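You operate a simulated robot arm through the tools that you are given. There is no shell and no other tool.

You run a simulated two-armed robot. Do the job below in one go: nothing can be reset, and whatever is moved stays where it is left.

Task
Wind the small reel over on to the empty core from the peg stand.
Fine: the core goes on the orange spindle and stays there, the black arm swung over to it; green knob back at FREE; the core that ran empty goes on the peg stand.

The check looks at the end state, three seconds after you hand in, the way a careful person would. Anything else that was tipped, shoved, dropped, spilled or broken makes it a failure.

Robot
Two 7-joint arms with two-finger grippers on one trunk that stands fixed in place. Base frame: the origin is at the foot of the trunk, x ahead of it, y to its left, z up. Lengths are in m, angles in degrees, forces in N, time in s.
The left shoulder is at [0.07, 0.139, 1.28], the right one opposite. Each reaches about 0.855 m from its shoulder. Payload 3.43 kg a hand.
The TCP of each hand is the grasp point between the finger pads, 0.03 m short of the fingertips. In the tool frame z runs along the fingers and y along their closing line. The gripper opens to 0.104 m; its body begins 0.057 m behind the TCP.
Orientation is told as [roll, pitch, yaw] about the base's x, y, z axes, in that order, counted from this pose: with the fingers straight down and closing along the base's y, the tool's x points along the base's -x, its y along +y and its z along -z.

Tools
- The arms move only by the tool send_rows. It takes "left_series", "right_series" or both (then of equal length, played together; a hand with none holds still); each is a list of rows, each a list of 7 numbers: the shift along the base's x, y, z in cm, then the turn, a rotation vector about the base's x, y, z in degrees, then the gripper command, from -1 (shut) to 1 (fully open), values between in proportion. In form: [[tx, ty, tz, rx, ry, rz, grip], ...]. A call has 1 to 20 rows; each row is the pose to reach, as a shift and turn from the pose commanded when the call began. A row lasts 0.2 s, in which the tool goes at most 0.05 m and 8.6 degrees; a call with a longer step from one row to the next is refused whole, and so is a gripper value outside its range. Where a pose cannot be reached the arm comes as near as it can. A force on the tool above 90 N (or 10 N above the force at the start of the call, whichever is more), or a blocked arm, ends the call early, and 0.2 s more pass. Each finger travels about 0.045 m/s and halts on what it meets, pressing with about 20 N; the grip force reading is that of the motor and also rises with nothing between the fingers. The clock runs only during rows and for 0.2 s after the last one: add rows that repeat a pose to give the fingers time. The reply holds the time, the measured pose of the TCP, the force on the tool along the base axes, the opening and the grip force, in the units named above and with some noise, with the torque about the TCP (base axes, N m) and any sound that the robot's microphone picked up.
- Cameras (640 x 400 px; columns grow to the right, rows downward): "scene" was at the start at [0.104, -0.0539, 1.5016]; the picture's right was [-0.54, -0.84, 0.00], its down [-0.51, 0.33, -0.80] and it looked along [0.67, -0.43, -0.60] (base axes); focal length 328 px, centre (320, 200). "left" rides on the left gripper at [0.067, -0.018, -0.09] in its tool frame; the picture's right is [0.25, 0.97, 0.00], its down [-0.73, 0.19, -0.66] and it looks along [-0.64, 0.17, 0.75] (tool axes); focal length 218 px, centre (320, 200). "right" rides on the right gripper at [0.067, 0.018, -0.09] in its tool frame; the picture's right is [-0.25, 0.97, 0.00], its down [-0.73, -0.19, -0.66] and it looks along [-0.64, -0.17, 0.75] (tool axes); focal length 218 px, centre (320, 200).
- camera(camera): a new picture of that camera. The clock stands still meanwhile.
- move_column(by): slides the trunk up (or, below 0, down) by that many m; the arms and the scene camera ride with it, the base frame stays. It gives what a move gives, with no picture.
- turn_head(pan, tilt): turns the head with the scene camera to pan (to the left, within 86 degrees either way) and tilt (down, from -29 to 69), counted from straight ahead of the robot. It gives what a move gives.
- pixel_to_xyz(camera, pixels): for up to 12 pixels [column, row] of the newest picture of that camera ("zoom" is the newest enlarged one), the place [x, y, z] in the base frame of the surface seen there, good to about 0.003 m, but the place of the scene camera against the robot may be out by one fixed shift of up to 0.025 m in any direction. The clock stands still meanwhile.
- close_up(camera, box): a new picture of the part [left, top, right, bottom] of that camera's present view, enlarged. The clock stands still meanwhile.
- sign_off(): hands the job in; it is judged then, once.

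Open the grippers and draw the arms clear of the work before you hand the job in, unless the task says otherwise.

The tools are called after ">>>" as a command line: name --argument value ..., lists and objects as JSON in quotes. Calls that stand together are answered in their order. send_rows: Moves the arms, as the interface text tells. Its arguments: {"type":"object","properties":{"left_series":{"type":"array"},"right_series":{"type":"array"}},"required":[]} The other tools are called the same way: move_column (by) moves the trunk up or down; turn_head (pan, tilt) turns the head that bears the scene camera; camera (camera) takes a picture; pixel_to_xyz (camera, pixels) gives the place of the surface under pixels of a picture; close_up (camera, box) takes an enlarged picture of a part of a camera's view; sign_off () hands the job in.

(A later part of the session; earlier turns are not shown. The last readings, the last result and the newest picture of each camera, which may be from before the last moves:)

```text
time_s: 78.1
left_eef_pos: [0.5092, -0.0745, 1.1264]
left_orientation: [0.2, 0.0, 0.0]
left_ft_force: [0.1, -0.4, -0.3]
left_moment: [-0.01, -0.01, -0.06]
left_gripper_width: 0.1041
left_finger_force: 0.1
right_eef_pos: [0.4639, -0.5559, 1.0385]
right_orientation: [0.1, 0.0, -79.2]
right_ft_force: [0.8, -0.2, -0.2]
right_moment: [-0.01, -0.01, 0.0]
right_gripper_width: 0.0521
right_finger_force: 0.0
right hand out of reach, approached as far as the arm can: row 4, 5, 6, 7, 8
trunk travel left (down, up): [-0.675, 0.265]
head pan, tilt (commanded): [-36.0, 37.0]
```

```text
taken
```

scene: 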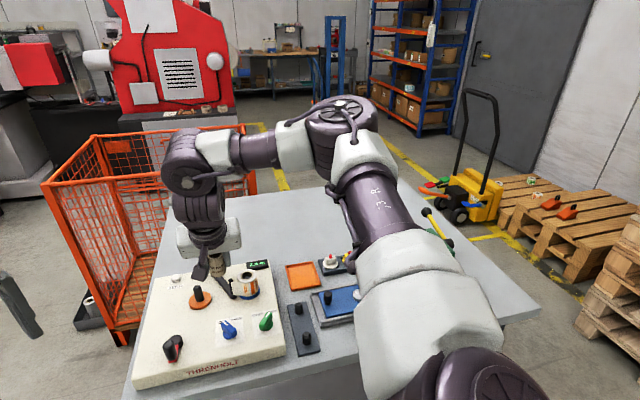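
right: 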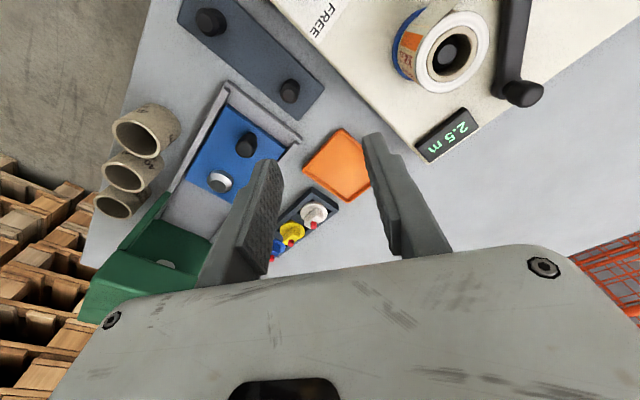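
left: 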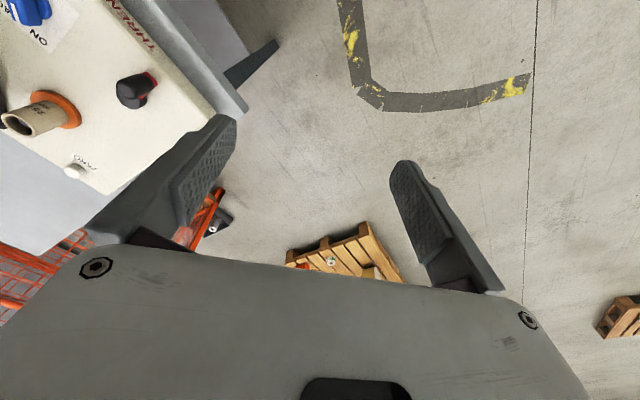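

Yaw -79° isn't reachable at that spot (limit about -50°). I'll use the opposite hand orientation, yaw +101°, which gives the same closing line; I rotate in two calls at this safe height.

>>> send_rows --right_series '[[0, 0, 0, 0, 0, 8.4, 0], [0, 0, 0, 0, 0, 16.8, 0], [0, 0, 0, 0, 0, 25.2, 0], [0, 1, 0, 0, 0, 33.6, 0], [-0.2, 3, 0, 0, 0, 42, 0], [-0.4, 5, 0, 0, 0, 50.4, 0], [-0.6, 7, 0, 0, 0, 58.8, 0], [-0.8, 9, 0, 0, 0, 67.2, 0], [-0.9, 10.2, 0, 0, 0, 75.6, 0], [-0.9, 10.2, 0, 0, 0, 84, 0], [-0.9, 10.2, 0, 0, 0, 90, 0]]'

>>> send_rows --right_series '[[0, 0, 0, 0, 0, 8.4, 0], [0, 0, 0, 0, 0, 16.8, 0], [0, 0, 0, 0, 0, 25.2, 0], [0, 0, 0, 0, 0, 33.6, 0], [0, 0, 0, 0, 0, 42, 0], [0, 0, 0, 0, 0, 50.4, 0], [0, 0, 0, 0, 0, 58.8, 0], [0, 0, 0, 0, 0, 67.2, 0], [0, 0, 0, 0, 0, 75.6, 0], [0, 0, 0, 0, 0, 84, 0], [0, 0, 0, 0, 0, 90, 0], [0, 0, 0, 0, 0, 90, 0]]'

>>> camera --camera "right"

>>> camera --camera "scene"

```text
time_s: 80.5
left_eef_pos: [0.5082, -0.0719, 1.1289]
left_orientation: [0.0, 0.0, -0.1]
left_ft_force: [-0.4, -0.8, -0.1]
left_moment: [-0.02, 0.0, 0.01]
left_gripper_width: 0.104
left_finger_force: 0.0
right_eef_pos: [0.4563, -0.4492, 1.0409]
right_orientation: [0.1, -0.2, 11.2]
right_ft_force: [0.0, -0.3, 0.1]
right_moment: [0.0, 0.02, 0.0]
right_gripper_width: 0.0518
right_finger_force: 0.1
trunk travel left (down, up): [-0.675, 0.265]
head pan, tilt (commanded): [-36.0, 37.0]
```

```text
time_s: 83.1
left_eef_pos: [0.5084, -0.0731, 1.1289]
left_orientation: [0.0, 0.1, 0.0]
left_ft_force: [-0.7, -0.4, 0.1]
left_moment: [0.02, 0.02, -0.05]
left_gripper_width: 0.1038
left_finger_force: 0.2
right_eef_pos: [0.4565, -0.4512, 1.04]
right_orientation: [0.1, -0.1, 101.0]
right_ft_force: [-0.4, -0.3, -0.1]
right_moment: [-0.01, -0.01, -0.01]
right_gripper_width: 0.052
right_finger_force: 0.1
trunk travel left (down, up): [-0.675, 0.265]
head pan, tilt (commanded): [-36.0, 37.0]
```

```text
taken
```

right: 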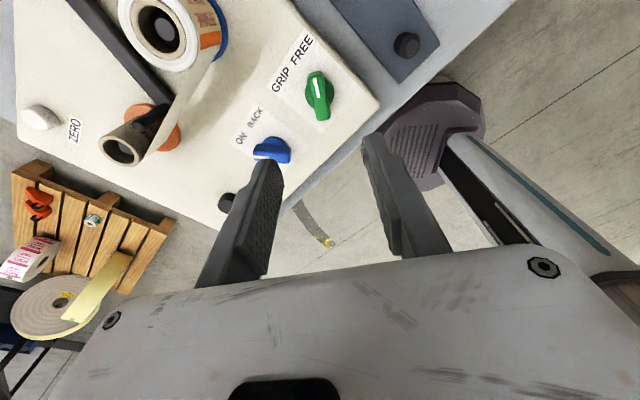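

```text
taken
```

scene: 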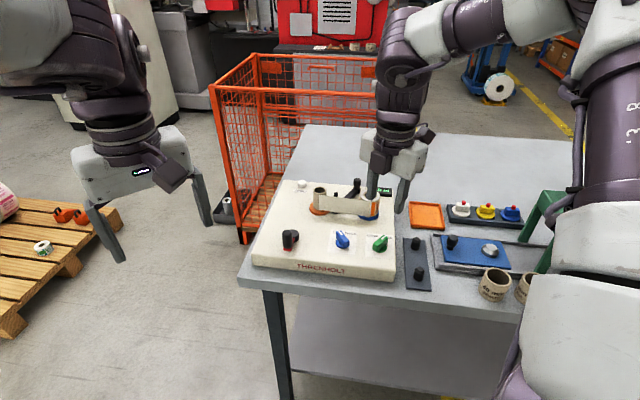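

Yaw +101° works at (0.4565,-0.451). I zoom on the green knob (px 318,97) to measure its axis and ridge direction.

>>> close_up --camera "right" --box '[270, 50, 370, 135]'

>>> pixel_to_xyz --camera "zoom" --pixels '[[320, 200], [300, 140], [335, 280], [318, 220], [290, 170], [345, 230], [310, 120], [330, 310]]'

```text
4.71 times, centred on (320, 92) of right
```

zoom: 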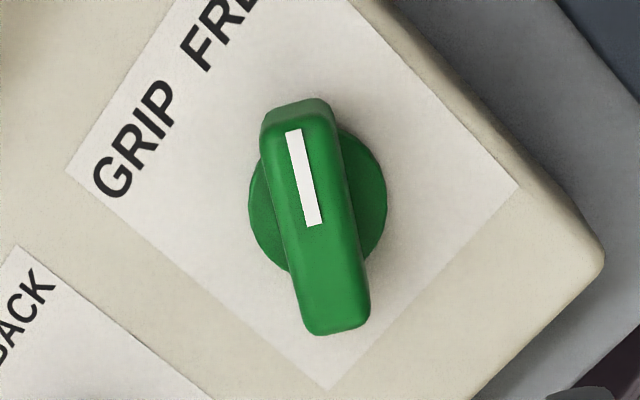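

```text
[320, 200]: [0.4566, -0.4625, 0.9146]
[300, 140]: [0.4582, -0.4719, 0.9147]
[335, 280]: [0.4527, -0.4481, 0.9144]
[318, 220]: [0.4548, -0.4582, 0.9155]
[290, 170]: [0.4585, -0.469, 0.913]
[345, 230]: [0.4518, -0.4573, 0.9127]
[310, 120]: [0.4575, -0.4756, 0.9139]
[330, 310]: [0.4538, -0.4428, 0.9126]
```

Knob axis ≈(0.4555,-0.459), ridge az ≈-82°, top z 0.915. I align (yaw 98°), descend to TCP z≈0.931 and close on the ridge.

>>> send_rows --right_series '[[-0.1, -0.75, -2, 0, 0, -3, -0.1], [-0.1, -0.75, -5, 0, 0, -3, -0.1], [-0.1, -0.75, -8, 0, 0, -3, -0.1], [-0.1, -0.75, -9.5, 0, 0, -3, -0.1], [-0.1, -0.75, -10.9, 0, 0, -3, -0.1], [-0.1, -0.75, -10.9, 0, 0, -3, -0.1]]'

>>> camera --camera "right"

>>> close_up --camera "scene" --box '[320, 170, 450, 280]'

```text
time_s: 84.5
left_eef_pos: [0.5083, -0.0738, 1.1275]
left_orientation: [0.0, 0.0, -0.1]
left_ft_force: [0.0, -0.6, -0.4]
left_moment: [-0.03, -0.05, -0.01]
left_gripper_width: 0.1042
left_finger_force: 0.0
right_eef_pos: [0.4547, -0.4588, 0.9308]
right_orientation: [0.0, -0.1, 97.9]
right_ft_force: [0.2, 0.2, -0.1]
right_moment: [0.0, 0.04, -0.02]
right_gripper_width: 0.047
right_finger_force: 0.1
trunk travel left (down, up): [-0.675, 0.265]
head pan, tilt (commanded): [-36.0, 37.0]
```

```text
taken
```

right: 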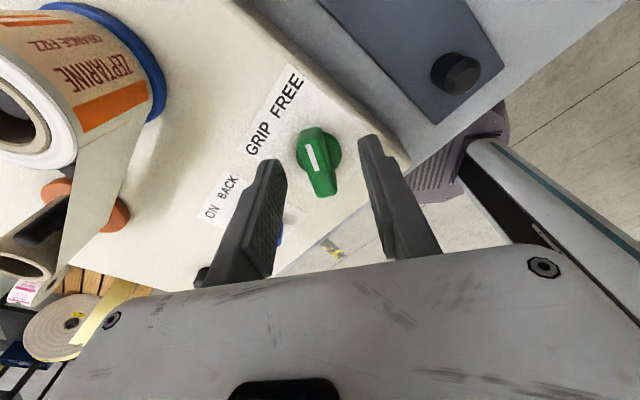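

```text
3.64 times, centred on (385, 225) of scene
```

zoom: 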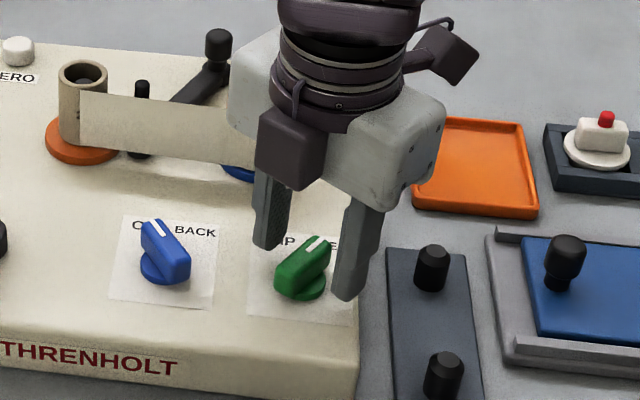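

The ridge is between the fingers (px 320,160). I close on it.

>>> send_rows --right_series '[[0, 0, 0, 0, 0, 0, -0.5], [0, 0, 0, 0, 0, 0, -0.9], [0, 0, 0, 0, 0, 0, -0.9], [0, 0, 0, 0, 0, 0, -0.9]]'

>>> camera --camera "right"

```text
time_s: 85.5
left_eef_pos: [0.5094, -0.0736, 1.1275]
left_orientation: [0.1, 0.1, -0.1]
left_ft_force: [-0.7, -0.1, 0.5]
left_moment: [0.03, 0.03, 0.01]
left_gripper_width: 0.1039
left_finger_force: 0.0
right_eef_pos: [0.4573, -0.4592, 0.932]
right_orientation: [0.0, -0.1, 98.1]
right_ft_force: [5.6, -0.8, 0.1]
right_moment: [0.05, -0.17, 0.8]
right_gripper_width: 0.0153
right_finger_force: 45.4
trunk travel left (down, up): [-0.675, 0.265]
head pan, tilt (commanded): [-36.0, 37.0]
```

```text
taken
```

right: 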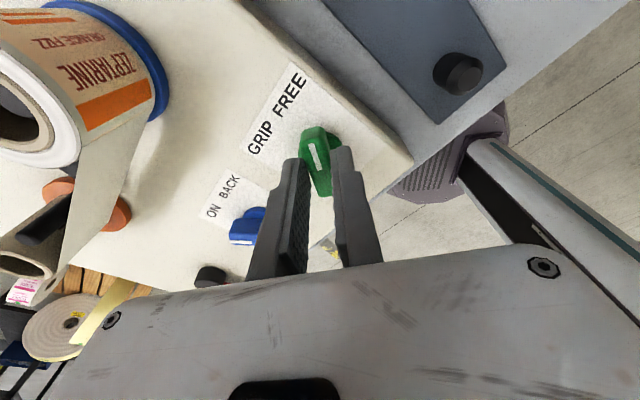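

Gripped at 15 mm. I turn the knob counter-clockwise (toward GRIP) by 32° first and check.

>>> send_rows --right_series '[[0.1, 0, 0, 0, 0, 8, -0.9], [0.1, 0, 0, 0, 0, 16, -0.9], [0.1, 0, 0, 0, 0, 24, -0.9], [0.1, 0, 0, 0, 0, 32, -0.9], [0.1, 0, 0, 0, 0, 32, -0.9]]'

>>> camera --camera "right"

```text
time_s: 86.7
left_eef_pos: [0.5092, -0.0728, 1.1275]
left_orientation: [-0.1, 0.1, 0.0]
left_ft_force: [0.7, -0.5, -0.4]
left_moment: [0.01, 0.0, -0.02]
left_gripper_width: 0.1041
left_finger_force: 0.1
right_eef_pos: [0.4572, -0.4583, 0.9324]
right_orientation: [0.1, -0.2, 130.1]
right_ft_force: [7.9, 1.4, -0.7]
right_moment: [-0.6, -0.59, -0.05]
right_gripper_width: 0.0147
right_finger_force: 45.3
trunk travel left (down, up): [-0.675, 0.265]
head pan, tilt (commanded): [-36.0, 37.0]
```

```text
taken
```

right: 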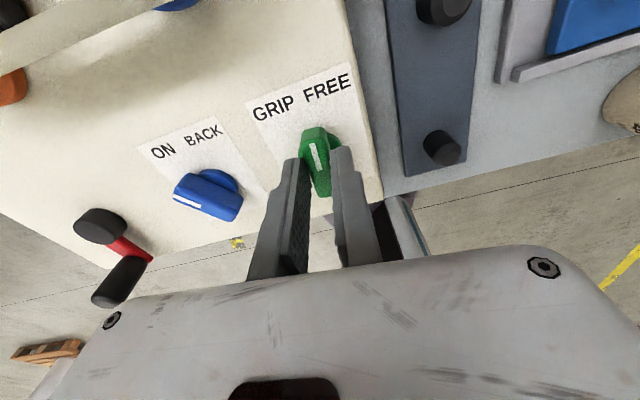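

The knob turns with the hand; its mark now points between the labels. I continue another 32°.

>>> send_rows --right_series '[[0, 0, 0, 0, 0, 8, -0.9], [0, 0, 0, 0, 0, 16, -0.9], [0, 0, 0, 0, 0, 24, -0.9], [0, 0, 0, 0, 0, 30, -0.9], [0, 0, 0, 0, 0, 30, -0.9]]'

>>> camera --camera "right"

```text
time_s: 87.9
left_eef_pos: [0.5105, -0.0717, 1.127]
left_orientation: [-0.1, 0.1, 0.0]
left_ft_force: [0.0, -0.3, -0.2]
left_moment: [-0.01, 0.01, -0.04]
left_gripper_width: 0.1039
left_finger_force: 0.1
right_eef_pos: [0.46, -0.458, 0.9323]
right_orientation: [0.1, -0.1, 160.1]
right_ft_force: [12.0, 5.5, 0.0]
right_moment: [-0.04, -0.69, 0.02]
right_gripper_width: 0.015
right_finger_force: 45.3
trunk travel left (down, up): [-0.675, 0.265]
head pan, tilt (commanded): [-36.0, 37.0]
```

```text
taken
```

right: 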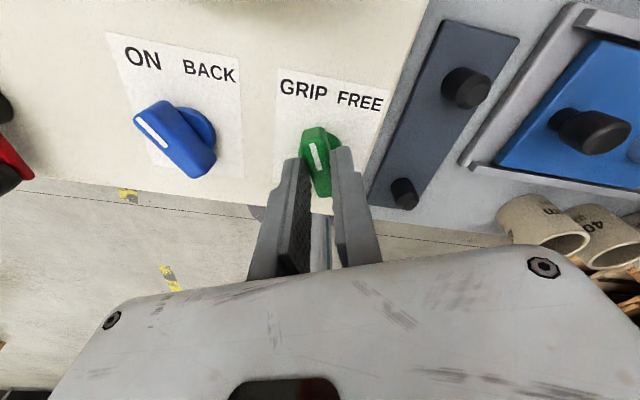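

No torque stop yet. I ease the centre by +3 mm in x and continue another 20° watching the torque.

>>> send_rows --right_series '[[0.3, 0.1, 0, 0, 0, 5, -0.9], [0.3, 0.1, 0, 0, 0, 10, -0.9], [0.3, 0.1, 0, 0, 0, 15, -0.9], [0.3, 0.1, 0, 0, 0, 20, -0.9], [0.3, 0.1, 0, 0, 0, 20, -0.9]]'

>>> camera --camera "right"

```text
time_s: 89.1
left_eef_pos: [0.5077, -0.071, 1.1278]
left_orientation: [-0.1, 0.0, -0.1]
left_ft_force: [-0.6, -0.4, 0.3]
left_moment: [0.04, -0.01, 0.0]
left_gripper_width: 0.1038
left_finger_force: 0.2
right_eef_pos: [0.4594, -0.4569, 0.9322]
right_orientation: [0.2, -0.3, 180.0]
right_ft_force: [3.0, 6.0, 3.9]
right_moment: [0.31, 0.21, -1.25]
right_gripper_width: 0.0185
right_finger_force: 45.5
trunk travel left (down, up): [-0.675, 0.265]
head pan, tilt (commanded): [-36.0, 37.0]
```

```text
taken
```

right: 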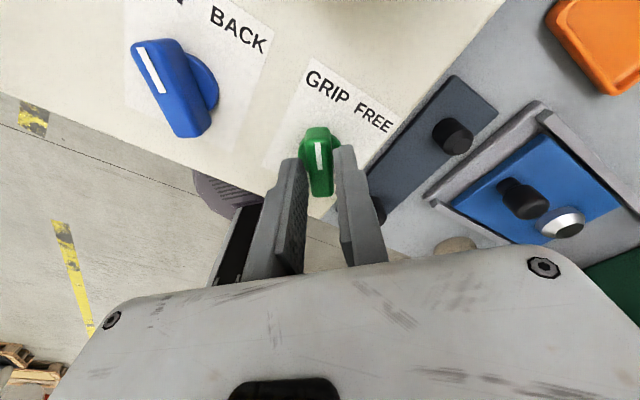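

Torque -1.25 N·m and the grip widened: the knob is at its GRIP stop. I open the fingers and rise.

>>> send_rows --right_series '[[0, 0, 0, 0, 0, 0, -0.5], [0, 0, 0, 0, 0, 0, -0.1], [0, 0, 0, 0, 0, 0, -0.1], [0, 0, 3, 0, 0, 0, -0.1], [0, 0, 7, 0, 0, 0, -0.1], [0, 0, 10, 0, 0, 0, -0.1]]'

>>> close_up --camera "right" --box '[250, 50, 390, 170]'

>>> close_up --camera "scene" --box '[250, 160, 430, 290]'

```text
time_s: 90.5
left_eef_pos: [0.5074, -0.0717, 1.1281]
left_orientation: [0.0, 0.0, 0.0]
left_ft_force: [-0.3, -0.1, 0.1]
left_moment: [0.01, -0.01, -0.02]
left_gripper_width: 0.1039
left_finger_force: 0.1
right_eef_pos: [0.4592, -0.4574, 1.0314]
right_orientation: [0.1, -0.2, 179.9]
right_ft_force: [0.1, 0.2, 0.5]
right_moment: [0.0, -0.02, 0.0]
right_gripper_width: 0.0468
right_finger_force: 0.1
trunk travel left (down, up): [-0.675, 0.265]
head pan, tilt (commanded): [-36.0, 37.0]
```

```text
3.33 times, centred on (320, 110) of right
```

zoom: 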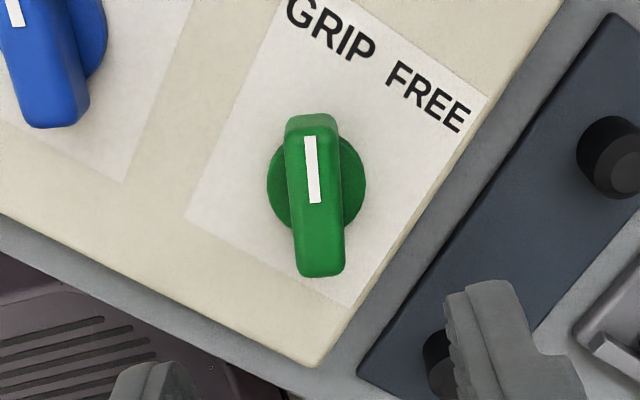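

```text
3.08 times, centred on (340, 225) of scene
```

zoom: 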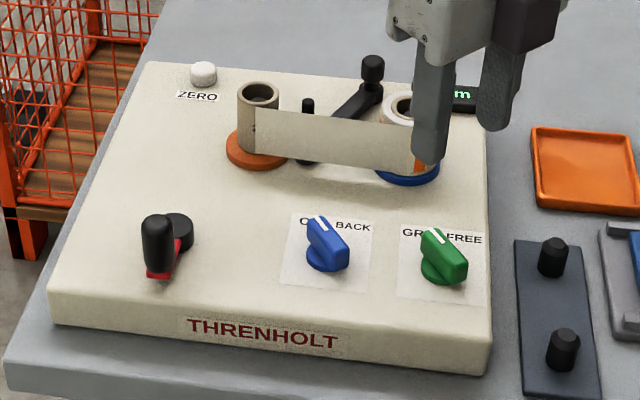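

Green is at GRIP. Next the crank: I move the hand above the crank's area (turning to yaw 165°) and look.

>>> send_rows --right_series '[[2, 2.4, 1, 0, 0, -5, 0], [4, 4.8, 2, 0, 0, -10, 0.2], [6, 7.2, 3, 0, 0, -15, 0.2], [8.1, 9.7, 3, 0, 0, -15, 0.2], [8.1, 9.7, 3, 0, 0, -15, 0.2]]'

>>> camera --camera "right"

>>> close_up --camera "scene" --box '[230, 130, 430, 290]'

```text
time_s: 91.7
left_eef_pos: [0.5063, -0.0726, 1.129]
left_orientation: [0.0, 0.0, 0.0]
left_ft_force: [-0.1, -0.9, 0.1]
left_moment: [-0.02, 0.01, 0.0]
left_gripper_width: 0.1042
left_finger_force: 0.0
right_eef_pos: [0.5392, -0.361, 1.0631]
right_orientation: [-0.1, -0.1, 164.9]
right_ft_force: [-0.1, 0.4, -0.4]
right_moment: [-0.01, -0.01, -0.01]
right_gripper_width: 0.0623
right_finger_force: 0.0
trunk travel left (down, up): [-0.675, 0.265]
head pan, tilt (commanded): [-36.0, 37.0]
```

```text
taken
```

right: 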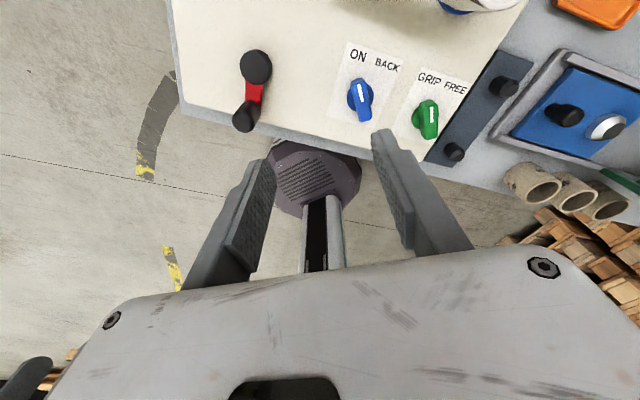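

```text
2.50 times, centred on (330, 210) of scene
```

zoom: 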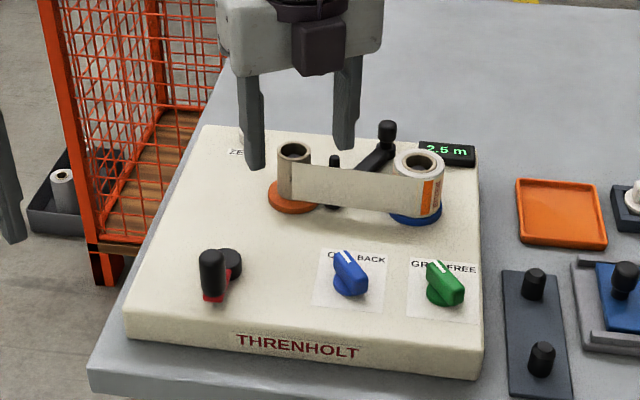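

The crank is seen at px (255,65)-(245,120) in the wrist view. I zoom and measure hub and handle.

>>> close_up --camera "right" --box '[210, 35, 300, 145]'

>>> pixel_to_xyz --camera "right" --pixels '[[257, 65], [243, 68], [270, 68], [257, 52], [257, 80], [254, 95], [248, 103], [245, 120], [243, 125], [238, 118], [253, 122], [290, 60]]'

```text
3.64 times, centred on (255, 90) of right
```

zoom: 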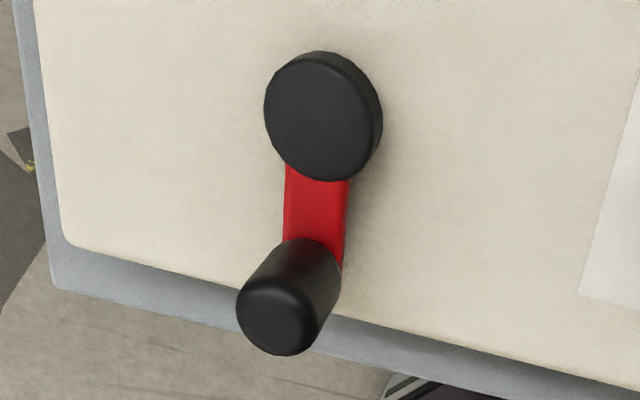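

```text
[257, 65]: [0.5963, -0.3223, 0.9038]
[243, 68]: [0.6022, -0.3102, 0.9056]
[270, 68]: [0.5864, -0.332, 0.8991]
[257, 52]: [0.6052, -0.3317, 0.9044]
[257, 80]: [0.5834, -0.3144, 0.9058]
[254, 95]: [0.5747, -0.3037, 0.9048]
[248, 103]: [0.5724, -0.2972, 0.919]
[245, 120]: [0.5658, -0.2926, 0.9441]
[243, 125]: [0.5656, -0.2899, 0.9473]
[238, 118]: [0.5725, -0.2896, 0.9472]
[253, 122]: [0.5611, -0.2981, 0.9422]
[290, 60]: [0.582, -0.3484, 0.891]
```

Hub ≈(0.595,-0.3215), handle ≈(0.5665,-0.292) with top z 0.947, crank radius ≈4.1 cm. I tilt 18° outward and move above the handle.

>>> send_rows --right_series '[[0.7, 1.8, 0, -1.55, -5.8, 0, 0], [1.4, 3.6, 0, -3.1, -11.6, 0, -0.1], [2.1, 5.4, -1, -4.66, -17.4, 0, -0.1], [2.73, 6.9, -3, -4.66, -17.4, 0, -0.1], [2.73, 6.9, -6, -4.66, -17.4, 0, -0.1], [2.73, 6.9, -6, -4.66, -17.4, 0, -0.1]]'

>>> camera --camera "right"

```text
time_s: 93.1
left_eef_pos: [0.5082, -0.0735, 1.1279]
left_orientation: [0.0, 0.0, 0.1]
left_ft_force: [0.7, -0.1, 0.3]
left_moment: [-0.02, 0.01, -0.01]
left_gripper_width: 0.1039
left_finger_force: 0.0
right_eef_pos: [0.5663, -0.2918, 1.0017]
right_orientation: [0.1, 17.9, 164.9]
right_ft_force: [-0.7, -0.3, -0.6]
right_moment: [-0.02, -0.03, -0.05]
right_gripper_width: 0.0472
right_finger_force: 0.0
trunk travel left (down, up): [-0.675, 0.265]
head pan, tilt (commanded): [-36.0, 37.0]
```

```text
taken
```

right: 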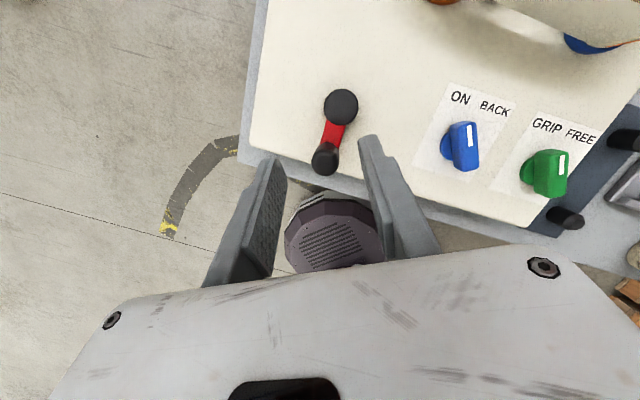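

The handle (px 324,160) lies between the fingers. I re-measure it and the hub once more from here.

>>> pixel_to_xyz --camera "right" --pixels '[[324, 163], [314, 163], [335, 163], [325, 152], [341, 104], [325, 106], [357, 106], [341, 90], [341, 122], [333, 132]]'

```text
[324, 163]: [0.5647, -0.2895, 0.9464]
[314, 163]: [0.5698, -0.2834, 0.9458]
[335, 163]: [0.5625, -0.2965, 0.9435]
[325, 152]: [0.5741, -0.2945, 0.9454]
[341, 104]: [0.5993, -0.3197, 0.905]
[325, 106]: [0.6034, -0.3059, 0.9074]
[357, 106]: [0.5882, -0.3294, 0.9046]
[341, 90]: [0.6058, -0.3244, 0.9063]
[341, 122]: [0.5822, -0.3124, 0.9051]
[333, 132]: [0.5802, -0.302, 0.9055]
```

Handle centre (0.5665,-0.2915) matches the TCP. I descend 6.2 cm and close on the handle.

>>> send_rows --right_series '[[0, 0, -2, 0, 0, 0, -0.1], [0, 0, -4, 0, 0, 0, -0.1], [0, 0, -6.1, 0, 0, 0, -0.1], [0, 0, -6.1, 0, 0, 0, -0.1], [0, 0, -6.1, 0, 0, 0, -0.5], [0, 0, -6.1, 0, 0, 0, -0.9], [0, 0, -6.1, 0, 0, 0, -0.9], [0, 0, -6.1, 0, 0, 0, -0.9]]'

>>> camera --camera "right"

>>> close_up --camera "scene" --box '[230, 150, 430, 310]'

```text
time_s: 94.9
left_eef_pos: [0.5088, -0.0731, 1.1285]
left_orientation: [0.0, 0.1, 0.0]
left_ft_force: [0.3, 0.2, 1.0]
left_moment: [0.0, -0.01, -0.01]
left_gripper_width: 0.1037
left_finger_force: 0.1
right_eef_pos: [0.5665, -0.2915, 0.9397]
right_orientation: [0.0, 17.9, 165.0]
right_ft_force: [-1.3, 1.8, -1.7]
right_moment: [0.03, -0.18, -0.03]
right_gripper_width: 0.0213
right_finger_force: 45.4
trunk travel left (down, up): [-0.675, 0.265]
head pan, tilt (commanded): [-36.0, 37.0]
```

```text
taken
```

right: 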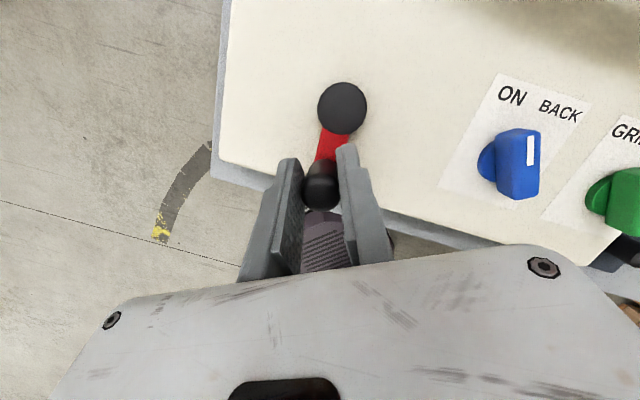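

```text
2.50 times, centred on (330, 230) of scene
```

zoom: 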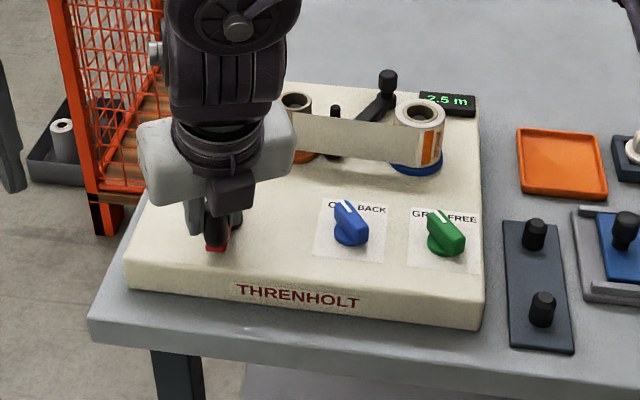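

Gripped the crank handle (21 mm). I turn it clockwise a quarter turn as a test, watching force and the counter.

>>> send_rows --right_series '[[0.6, 0.5, 0, 0, 0, 0, -0.9], [1.31, 0.87, 0, 0, 0, 0, -0.9], [2.85, 1.18, 0, 0, 0, 0, -0.9], [4.39, 0.87, 0, 0, 0, 0, -0.9], [5.7, 0, 0, 0, 0, 0, -0.9]]'

>>> close_up --camera "scene" --box '[230, 150, 430, 310]'

>>> camera --camera "right"

```text
time_s: 96.1
left_eef_pos: [0.5122, -0.0715, 1.1249]
left_orientation: [-0.1, 0.2, 0.0]
left_ft_force: [-0.1, 0.8, -0.3]
left_moment: [0.01, -0.04, 0.01]
left_gripper_width: 0.1041
left_finger_force: 0.1
right_eef_pos: [0.6256, -0.2923, 0.9405]
right_orientation: [-0.1, 17.9, 165.0]
right_ft_force: [10.9, 8.7, -9.8]
right_moment: [-0.1, 0.13, -0.02]
right_gripper_width: 0.0213
right_finger_force: 44.9
right hand out of reach, approached as far as the arm can: row 5
trunk travel left (down, up): [-0.675, 0.265]
head pan, tilt (commanded): [-36.0, 37.0]
```

```text
2.50 times, centred on (330, 230) of scene
```

zoom: 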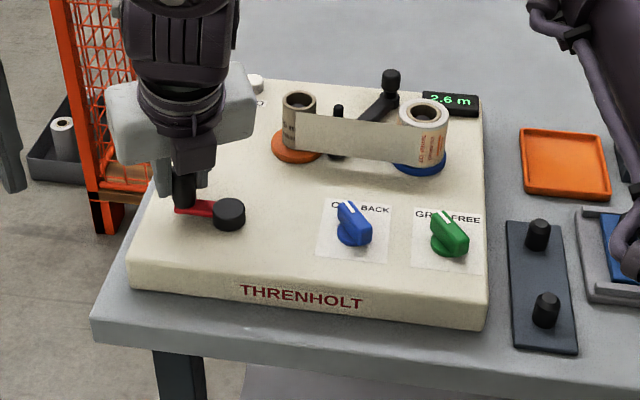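

```text
taken
```

right: 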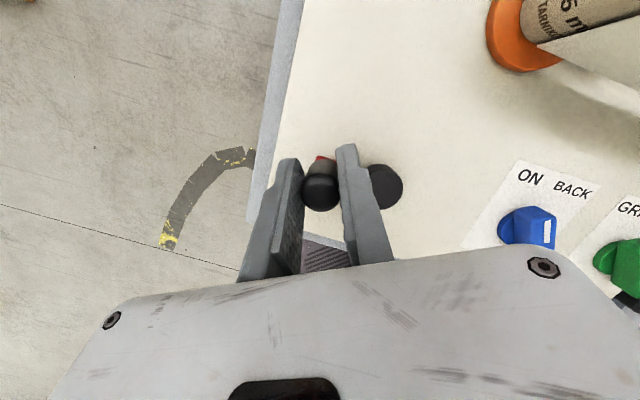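

The counter went 2.5→2.6 m and the reel and core turned, so clockwise is right; but the last point was at the edge of reach in this hand posture. I release, rise 5 cm and trace the crank circle in the air to see which points are reachable.

>>> send_rows --right_series '[[0, 0, 0, 0, 0, 0, -0.5], [0, 0, 0, 0, 0, 0, -0.1], [0, 0, 0, 0, 0, 0, 0], [0, 0, 2.5, 0, 0, 0, 0], [0, 0, 5.5, 0, 0, 0, 0], [0, 0, 5.5, 0, 0, 0, 0]]'

>>> send_rows --right_series '[[0.87, -1.31, 0, 0, 0, 0, 0], [1.18, -2.85, 0, 0, 0, 0, 0], [0.87, -4.39, 0, 0, 0, 0, 0], [0, -5.7, 0, 0, 0, 0, 0], [-1.31, -6.57, 0, 0, 0, 0, 0], [-2.85, -6.88, 0, 0, 0, 0, 0], [-4.39, -6.57, 0, 0, 0, 0, 0], [-5.7, -5.7, 0, 0, 0, 0, 0], [-6.57, -4.39, 0, 0, 0, 0, 0], [-6.88, -2.85, 0, 0, 0, 0, 0], [-6.57, -1.31, 0, 0, 0, 0, 0], [-5.7, 0, 0, 0, 0, 0, 0], [-4.39, 0.87, 0, 0, 0, 0, 0], [-2.85, 1.18, 0, 0, 0, 0, 0], [-1.31, 0.87, 0, 0, 0, 0, 0], [0, 0, 0, 0, 0, 0, 0]]'

```text
time_s: 97.5
left_eef_pos: [0.5078, -0.0738, 1.1286]
left_orientation: [0.0, 0.0, 0.0]
left_ft_force: [-0.1, 0.2, 0.8]
left_moment: [0.0, 0.0, 0.01]
left_gripper_width: 0.1038
left_finger_force: 0.0
right_eef_pos: [0.6219, -0.2953, 0.9974]
right_orientation: [0.1, 17.9, 165.0]
right_ft_force: [0.5, 0.4, 0.2]
right_moment: [-0.02, 0.02, -0.02]
right_gripper_width: 0.0521
right_finger_force: 0.1
trunk travel left (down, up): [-0.675, 0.265]
head pan, tilt (commanded): [-36.0, 37.0]
```

```text
time_s: 100.9
left_eef_pos: [0.5102, -0.0728, 1.1275]
left_orientation: [0.0, 0.0, 0.1]
left_ft_force: [-0.3, 1.3, 0.6]
left_moment: [0.01, 0.02, 0.01]
left_gripper_width: 0.1037
left_finger_force: 0.0
right_eef_pos: [0.6226, -0.2939, 0.9975]
right_orientation: [0.0, 18.0, 164.9]
right_ft_force: [0.3, -0.3, -0.2]
right_moment: [0.0, -0.03, 0.03]
right_gripper_width: 0.0522
right_finger_force: 0.0
trunk travel left (down, up): [-0.675, 0.265]
head pan, tilt (commanded): [-36.0, 37.0]
```

The full circle is reachable 5.7 cm higher, so lowering the trunk 8 cm fixes it. I check the handle's place first in the wrist view.

>>> camera --camera "right"

>>> pixel_to_xyz --camera "right" --pixels '[[324, 163], [314, 163], [335, 163], [325, 152]]'

```text
taken
```

right: 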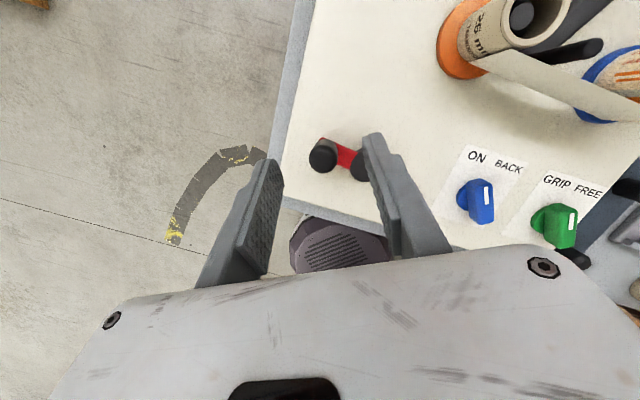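

```text
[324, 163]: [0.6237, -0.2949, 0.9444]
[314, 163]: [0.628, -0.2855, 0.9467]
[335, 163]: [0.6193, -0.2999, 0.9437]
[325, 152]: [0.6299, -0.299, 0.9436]
```

Handle is at ≈(0.624,-0.293), right under the TCP. I raise 2.3 cm and lower the trunk 8 cm.

>>> send_rows --right_series '[[0, 0, 1.2, 0, 0, 0, 0], [0, 0, 2.4, 0, 0, 0, 0], [0, 0, 2.4, 0, 0, 0, 0]]'

>>> move_column --by -0.08

>>> camera --camera "right"

```text
time_s: 101.7
left_eef_pos: [0.5077, -0.0723, 1.1284]
left_orientation: [-0.1, 0.0, 0.1]
left_ft_force: [0.4, 0.0, -0.1]
left_moment: [-0.02, 0.01, 0.01]
left_gripper_width: 0.1038
left_finger_force: 0.1
right_eef_pos: [0.6221, -0.2933, 1.0212]
right_orientation: [0.0, 17.9, 165.0]
right_ft_force: [-0.4, 0.7, -0.2]
right_moment: [0.01, 0.0, -0.06]
right_gripper_width: 0.052
right_finger_force: 0.0
trunk travel left (down, up): [-0.675, 0.265]
head pan, tilt (commanded): [-36.0, 37.0]
```

```text
time_s: 102.9
left_eef_pos: [0.5084, -0.0717, 1.0483]
left_orientation: [0.0, 0.0, 0.1]
left_ft_force: [-0.9, -0.1, -0.2]
left_moment: [0.05, -0.01, 0.0]
left_gripper_width: 0.1042
left_finger_force: 0.1
right_eef_pos: [0.6228, -0.2942, 0.9408]
right_orientation: [0.0, 17.9, 164.9]
right_ft_force: [-0.6, -0.2, 0.3]
right_moment: [0.01, -0.04, 0.0]
right_gripper_width: 0.0521
right_finger_force: 0.1
trunk travel left (down, up): [-0.595, 0.345]
head pan, tilt (commanded): [-36.0, 37.0]
```

```text
taken
```

right: 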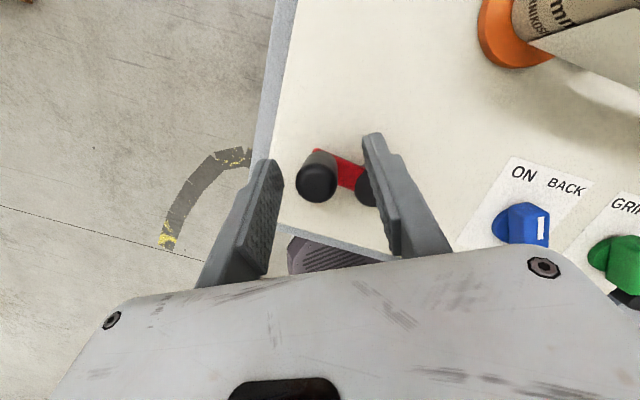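

Handle is between the fingers at the right height. I grip it and turn half a revolution, checking the forces.

>>> send_rows --right_series '[[0, 0, 0, 0, 0, 0, -0.5], [0, 0, 0, 0, 0, 0, -0.9], [0, 0, 0, 0, 0, 0, -0.9], [0.87, -1.31, 0, 0, 0, 0, -0.9], [1.18, -2.85, 0, 0, 0, 0, -0.9], [0.87, -4.39, 0, 0, 0, 0, -0.9], [0, -5.7, 0, 0, 0, 0, -0.9], [-1.31, -6.57, 0, 0, 0, 0, -0.9], [-2.85, -6.88, 0, 0, 0, 0, -0.9], [-4.39, -6.57, 0, 0, 0, 0, -0.9], [-5.7, -5.7, 0, 0, 0, 0, -0.9]]'

>>> close_up --camera "scene" --box '[230, 110, 430, 270]'

>>> camera --camera "right"

```text
time_s: 105.3
left_eef_pos: [0.5109, -0.0718, 1.0461]
left_orientation: [-0.1, 0.2, 0.1]
left_ft_force: [-0.2, -0.4, -0.6]
left_moment: [0.01, 0.03, 0.0]
left_gripper_width: 0.1039
left_finger_force: 0.0
right_eef_pos: [0.5692, -0.3499, 0.9404]
right_orientation: [0.0, 18.0, 164.8]
right_ft_force: [7.7, 12.4, -11.7]
right_moment: [0.43, 0.09, -0.01]
right_gripper_width: 0.0213
right_finger_force: 45.0
trunk travel left (down, up): [-0.595, 0.345]
head pan, tilt (commanded): [-36.0, 37.0]
```

```text
2.50 times, centred on (330, 190) of scene
```

zoom: 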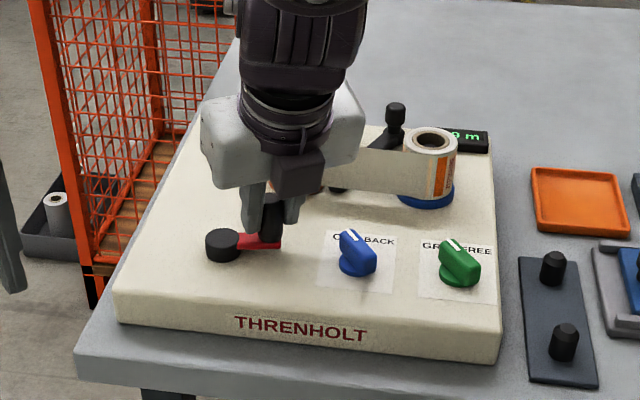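

```text
taken
```

right: 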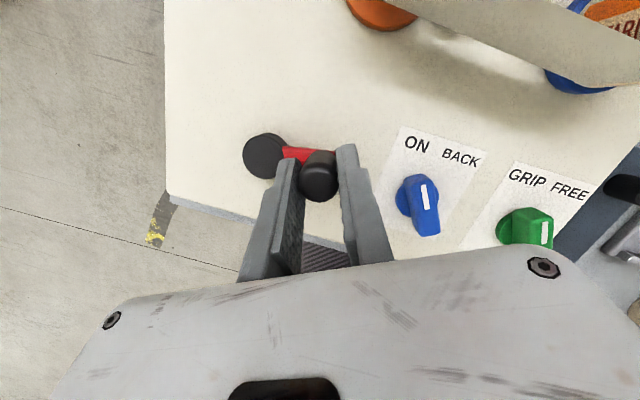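

Half a turn worked (counter about 2.9 m) with small radial error. I refine the circle (centre 0.595,-0.3195, r 4.0 cm) and make one full turn.

>>> send_rows --right_series '[[-0.67, 1.4, 0, 0, 0, 0, -0.9], [-1.05, 2.91, 0, 0, 0, 0, -0.9], [-0.83, 4.46, 0, 0, 0, 0, -0.9], [-0.03, 5.8, 0, 0, 0, 0, -0.9], [1.22, 6.73, 0, 0, 0, 0, -0.9], [2.73, 7.11, 0, 0, 0, 0, -0.9], [4.28, 6.89, 0, 0, 0, 0, -0.9], [5.62, 6.09, 0, 0, 0, 0, -0.9], [6.55, 4.84, 0, 0, 0, 0, -0.9], [6.93, 3.33, 0, 0, 0, 0, -0.9], [6.71, 1.78, 0, 0, 0, 0, -0.9], [5.91, 0.44, 0, 0, 0, 0, -0.9], [4.66, -0.49, 0, 0, 0, 0, -0.9], [3.15, -0.87, 0, 0, 0, 0, -0.9], [1.6, -0.65, 0, 0, 0, 0, -0.9], [0.26, 0.15, 0, 0, 0, 0, -0.9]]'

>>> close_up --camera "scene" --box '[230, 110, 430, 270]'

```text
time_s: 108.7
left_eef_pos: [0.5087, -0.0737, 1.0479]
left_orientation: [0.0, 0.0, -0.2]
left_ft_force: [0.1, -0.1, -0.4]
left_moment: [0.02, 0.02, 0.01]
left_gripper_width: 0.1042
left_finger_force: 0.0
right_eef_pos: [0.569, -0.3507, 0.9412]
right_orientation: [0.2, 18.0, 164.8]
right_ft_force: [1.4, 2.1, -11.2]
right_moment: [0.12, -1.15, 0.01]
right_gripper_width: 0.021
right_finger_force: 44.9
trunk travel left (down, up): [-0.595, 0.345]
head pan, tilt (commanded): [-36.0, 37.0]
```

```text
2.50 times, centred on (330, 190) of scene
```

zoom: 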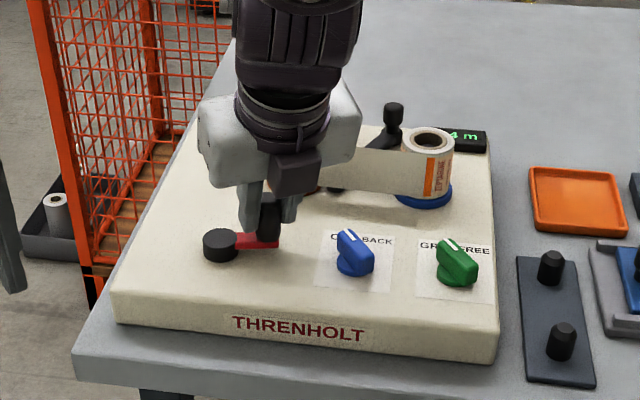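

One turn adds 0.5 m (counter 3.4 m). I continue with two turns per call (36° steps).

>>> send_rows --right_series '[[-1.24, 2.14, 0, 0, 0, 0, -0.9], [-0.98, 4.6, 0, 0, 0, 0, -0.9], [0.68, 6.44, 0, 0, 0, 0, -0.9], [3.09, 6.95, 0, 0, 0, 0, -0.9], [5.35, 5.94, 0, 0, 0, 0, -0.9], [6.59, 3.8, 0, 0, 0, 0, -0.9], [6.33, 1.35, 0, 0, 0, 0, -0.9], [4.68, -0.49, 0, 0, 0, 0, -0.9], [2.26, -1.01, 0, 0, 0, 0, -0.9], [0, 0, 0, 0, 0, 0, -0.9], [-1.24, 2.14, 0, 0, 0, 0, -0.9], [-0.98, 4.6, 0, 0, 0, 0, -0.9], [0.68, 6.44, 0, 0, 0, 0, -0.9], [3.09, 6.95, 0, 0, 0, 0, -0.9], [5.35, 5.94, 0, 0, 0, 0, -0.9], [6.59, 3.8, 0, 0, 0, 0, -0.9], [6.33, 1.35, 0, 0, 0, 0, -0.9], [4.68, -0.49, 0, 0, 0, 0, -0.9], [2.26, -1.01, 0, 0, 0, 0, -0.9], [0, 0, 0, 0, 0, 0, -0.9]]'

>>> close_up --camera "scene" --box '[230, 110, 430, 270]'

>>> camera --camera "right"

```text
time_s: 112.9
left_eef_pos: [0.5087, -0.0735, 1.0482]
left_orientation: [0.0, 0.0, -0.1]
left_ft_force: [0.3, 0.0, 0.2]
left_moment: [0.0, 0.0, 0.03]
left_gripper_width: 0.104
left_finger_force: 0.1
right_eef_pos: [0.5695, -0.3504, 0.9418]
right_orientation: [0.0, 18.1, 164.9]
right_ft_force: [-0.3, -0.3, -7.1]
right_moment: [0.07, -1.2, 0.01]
right_gripper_width: 0.0213
right_finger_force: 45.1
trunk travel left (down, up): [-0.595, 0.345]
head pan, tilt (commanded): [-36.0, 37.0]
```

```text
2.50 times, centred on (330, 190) of scene
```

zoom: 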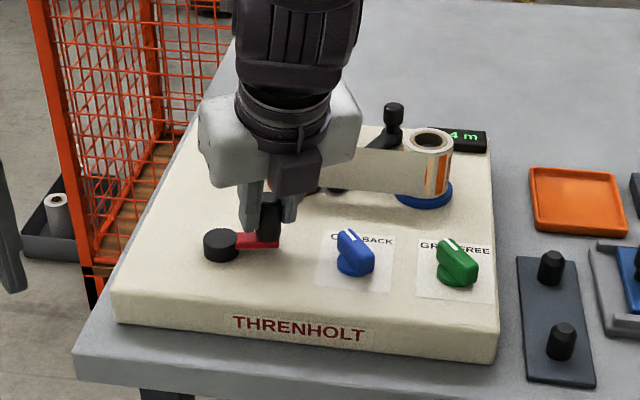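

```text
taken
```

right: 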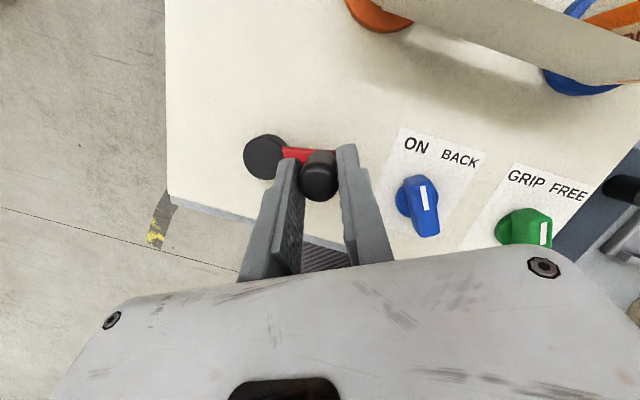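

Counter now x.4 (4.4 m); grip is good. Another two turns.

>>> send_rows --right_series '[[-1.24, 2.14, 0, 0, 0, 0, -0.9], [-0.98, 4.6, 0, 0, 0, 0, -0.9], [0.68, 6.44, 0, 0, 0, 0, -0.9], [3.09, 6.95, 0, 0, 0, 0, -0.9], [5.35, 5.94, 0, 0, 0, 0, -0.9], [6.59, 3.8, 0, 0, 0, 0, -0.9], [6.33, 1.35, 0, 0, 0, 0, -0.9], [4.68, -0.49, 0, 0, 0, 0, -0.9], [2.26, -1.01, 0, 0, 0, 0, -0.9], [0, 0, 0, 0, 0, 0, -0.9], [-1.24, 2.14, 0, 0, 0, 0, -0.9], [-0.98, 4.6, 0, 0, 0, 0, -0.9], [0.68, 6.44, 0, 0, 0, 0, -0.9], [3.09, 6.95, 0, 0, 0, 0, -0.9], [5.35, 5.94, 0, 0, 0, 0, -0.9], [6.59, 3.8, 0, 0, 0, 0, -0.9], [6.33, 1.35, 0, 0, 0, 0, -0.9], [4.68, -0.49, 0, 0, 0, 0, -0.9], [2.26, -1.01, 0, 0, 0, 0, -0.9], [0, 0, 0, 0, 0, 0, -0.9]]'

>>> close_up --camera "scene" --box '[320, 140, 410, 200]'

```text
time_s: 117.1
left_eef_pos: [0.508, -0.0733, 1.0484]
left_orientation: [0.0, 0.0, 0.0]
left_ft_force: [-0.9, 0.2, -0.1]
left_moment: [0.0, 0.02, 0.0]
left_gripper_width: 0.1038
left_finger_force: 0.1
right_eef_pos: [0.5677, -0.3497, 0.9409]
right_orientation: [0.1, 18.2, 164.9]
right_ft_force: [0.1, -0.4, 1.5]
right_moment: [0.02, -1.4, 0.02]
right_gripper_width: 0.0212
right_finger_force: 45.1
trunk travel left (down, up): [-0.595, 0.345]
head pan, tilt (commanded): [-36.0, 37.0]
```

```text
6.67 times, centred on (365, 170) of scene
```

zoom: 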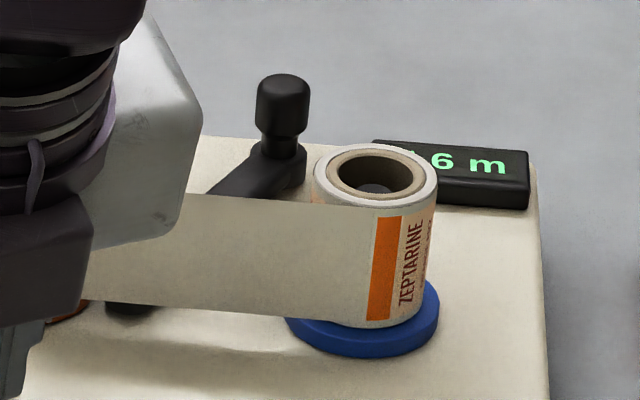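

The reel has become thinner (counter x.6, ~5.6 m). Another two turns.

>>> send_rows --right_series '[[-1.24, 2.14, 0, 0, 0, 0, -0.9], [-0.98, 4.6, 0, 0, 0, 0, -0.9], [0.68, 6.44, 0, 0, 0, 0, -0.9], [3.09, 6.95, 0, 0, 0, 0, -0.9], [5.35, 5.94, 0, 0, 0, 0, -0.9], [6.59, 3.8, 0, 0, 0, 0, -0.9], [6.33, 1.35, 0, 0, 0, 0, -0.9], [4.68, -0.49, 0, 0, 0, 0, -0.9], [2.26, -1.01, 0, 0, 0, 0, -0.9], [0, 0, 0, 0, 0, 0, -0.9], [-1.24, 2.14, 0, 0, 0, 0, -0.9], [-0.98, 4.6, 0, 0, 0, 0, -0.9], [0.68, 6.44, 0, 0, 0, 0, -0.9], [3.09, 6.95, 0, 0, 0, 0, -0.9], [5.35, 5.94, 0, 0, 0, 0, -0.9], [6.59, 3.8, 0, 0, 0, 0, -0.9], [6.33, 1.35, 0, 0, 0, 0, -0.9], [4.68, -0.49, 0, 0, 0, 0, -0.9], [2.26, -1.01, 0, 0, 0, 0, -0.9], [0, 0, 0, 0, 0, 0, -0.9]]'

>>> close_up --camera "scene" --box '[320, 140, 410, 200]'

```text
time_s: 121.3
left_eef_pos: [0.5076, -0.0734, 1.0476]
left_orientation: [-0.1, 0.1, 0.0]
left_ft_force: [0.5, 0.3, 0.3]
left_moment: [-0.02, -0.01, -0.02]
left_gripper_width: 0.1037
left_finger_force: 0.2
right_eef_pos: [0.5674, -0.3507, 0.9412]
right_orientation: [0.0, 18.0, 164.9]
right_ft_force: [-0.1, 0.1, -4.1]
right_moment: [-0.03, -1.07, -0.03]
right_gripper_width: 0.0211
right_finger_force: 44.7
trunk travel left (down, up): [-0.595, 0.345]
head pan, tilt (commanded): [-36.0, 37.0]
```

```text
6.67 times, centred on (365, 170) of scene
```

zoom: 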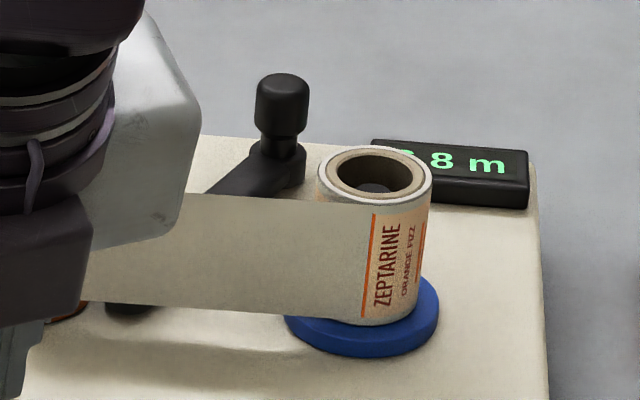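

Counter 6.8 m; the paper ring on the reel is now thin. Two more turns.

>>> send_rows --right_series '[[-1.24, 2.14, 0, 0, 0, 0, -0.9], [-0.98, 4.6, 0, 0, 0, 0, -0.9], [0.68, 6.44, 0, 0, 0, 0, -0.9], [3.09, 6.95, 0, 0, 0, 0, -0.9], [5.35, 5.94, 0, 0, 0, 0, -0.9], [6.59, 3.8, 0, 0, 0, 0, -0.9], [6.33, 1.35, 0, 0, 0, 0, -0.9], [4.68, -0.49, 0, 0, 0, 0, -0.9], [2.26, -1.01, 0, 0, 0, 0, -0.9], [0, 0, 0, 0, 0, 0, -0.9], [-1.24, 2.14, 0, 0, 0, 0, -0.9], [-0.98, 4.6, 0, 0, 0, 0, -0.9], [0.68, 6.44, 0, 0, 0, 0, -0.9], [3.09, 6.95, 0, 0, 0, 0, -0.9], [5.35, 5.94, 0, 0, 0, 0, -0.9], [6.59, 3.8, 0, 0, 0, 0, -0.9], [6.33, 1.35, 0, 0, 0, 0, -0.9], [4.68, -0.49, 0, 0, 0, 0, -0.9], [2.26, -1.01, 0, 0, 0, 0, -0.9], [0, 0, 0, 0, 0, 0, -0.9]]'

>>> close_up --camera "scene" --box '[320, 140, 410, 200]'

```text
time_s: 125.5
left_eef_pos: [0.5076, -0.075, 1.0491]
left_orientation: [0.0, 0.0, -0.1]
left_ft_force: [-0.3, -0.4, 0.4]
left_moment: [-0.01, -0.01, -0.01]
left_gripper_width: 0.1038
left_finger_force: 0.0
right_eef_pos: [0.5667, -0.3505, 0.9418]
right_orientation: [0.1, 18.0, 164.8]
right_ft_force: [-1.5, -1.7, -3.9]
right_moment: [-0.02, -1.35, 0.0]
right_gripper_width: 0.021
right_finger_force: 44.7
trunk travel left (down, up): [-0.595, 0.345]
head pan, tilt (commanded): [-36.0, 37.0]
```

```text
6.67 times, centred on (365, 170) of scene
```

zoom: 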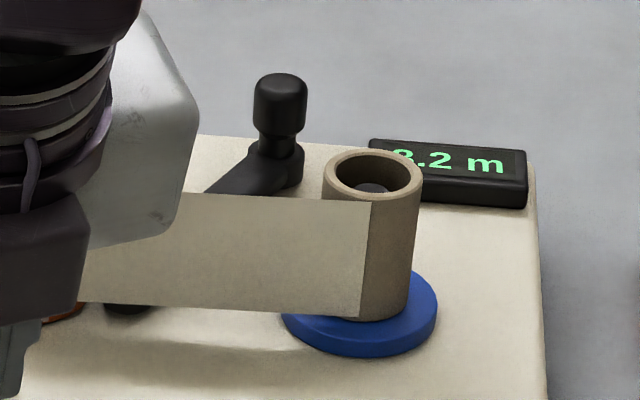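

The reel is down to its bare core with only the end of the web still spanning (8.2 m). I make half a turn more and look.

>>> send_rows --right_series '[[-1.24, 2.14, 0, 0, 0, 0, -0.9], [-0.98, 4.6, 0, 0, 0, 0, -0.9], [0.68, 6.44, 0, 0, 0, 0, -0.9], [3.09, 6.95, 0, 0, 0, 0, -0.9], [5.35, 5.94, 0, 0, 0, 0, -0.9], [5.35, 5.94, 0, 0, 0, 0, -0.9]]'

>>> close_up --camera "scene" --box '[250, 130, 410, 260]'

```text
time_s: 126.9
left_eef_pos: [0.5081, -0.0736, 1.0489]
left_orientation: [-0.1, 0.1, -0.1]
left_ft_force: [-0.5, 0.4, -0.9]
left_moment: [-0.03, 0.02, -0.03]
left_gripper_width: 0.104
left_finger_force: 0.1
right_eef_pos: [0.6202, -0.2913, 0.9414]
right_orientation: [0.0, 18.0, 164.9]
right_ft_force: [-2.8, -2.0, -1.2]
right_moment: [-0.07, -1.03, -0.01]
right_gripper_width: 0.0212
right_finger_force: 44.6
trunk travel left (down, up): [-0.595, 0.345]
head pan, tilt (commanded): [-36.0, 37.0]
```

```text
3.08 times, centred on (330, 195) of scene
```

zoom: 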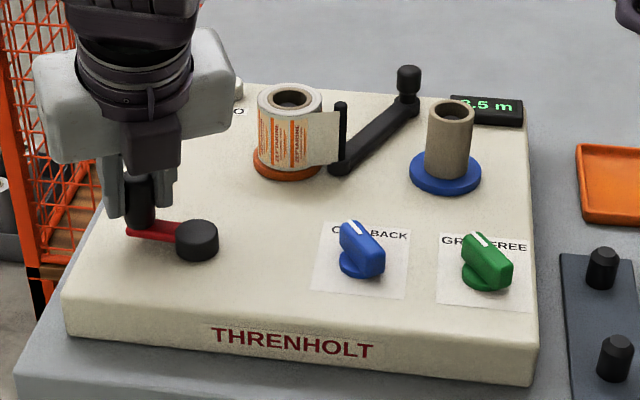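

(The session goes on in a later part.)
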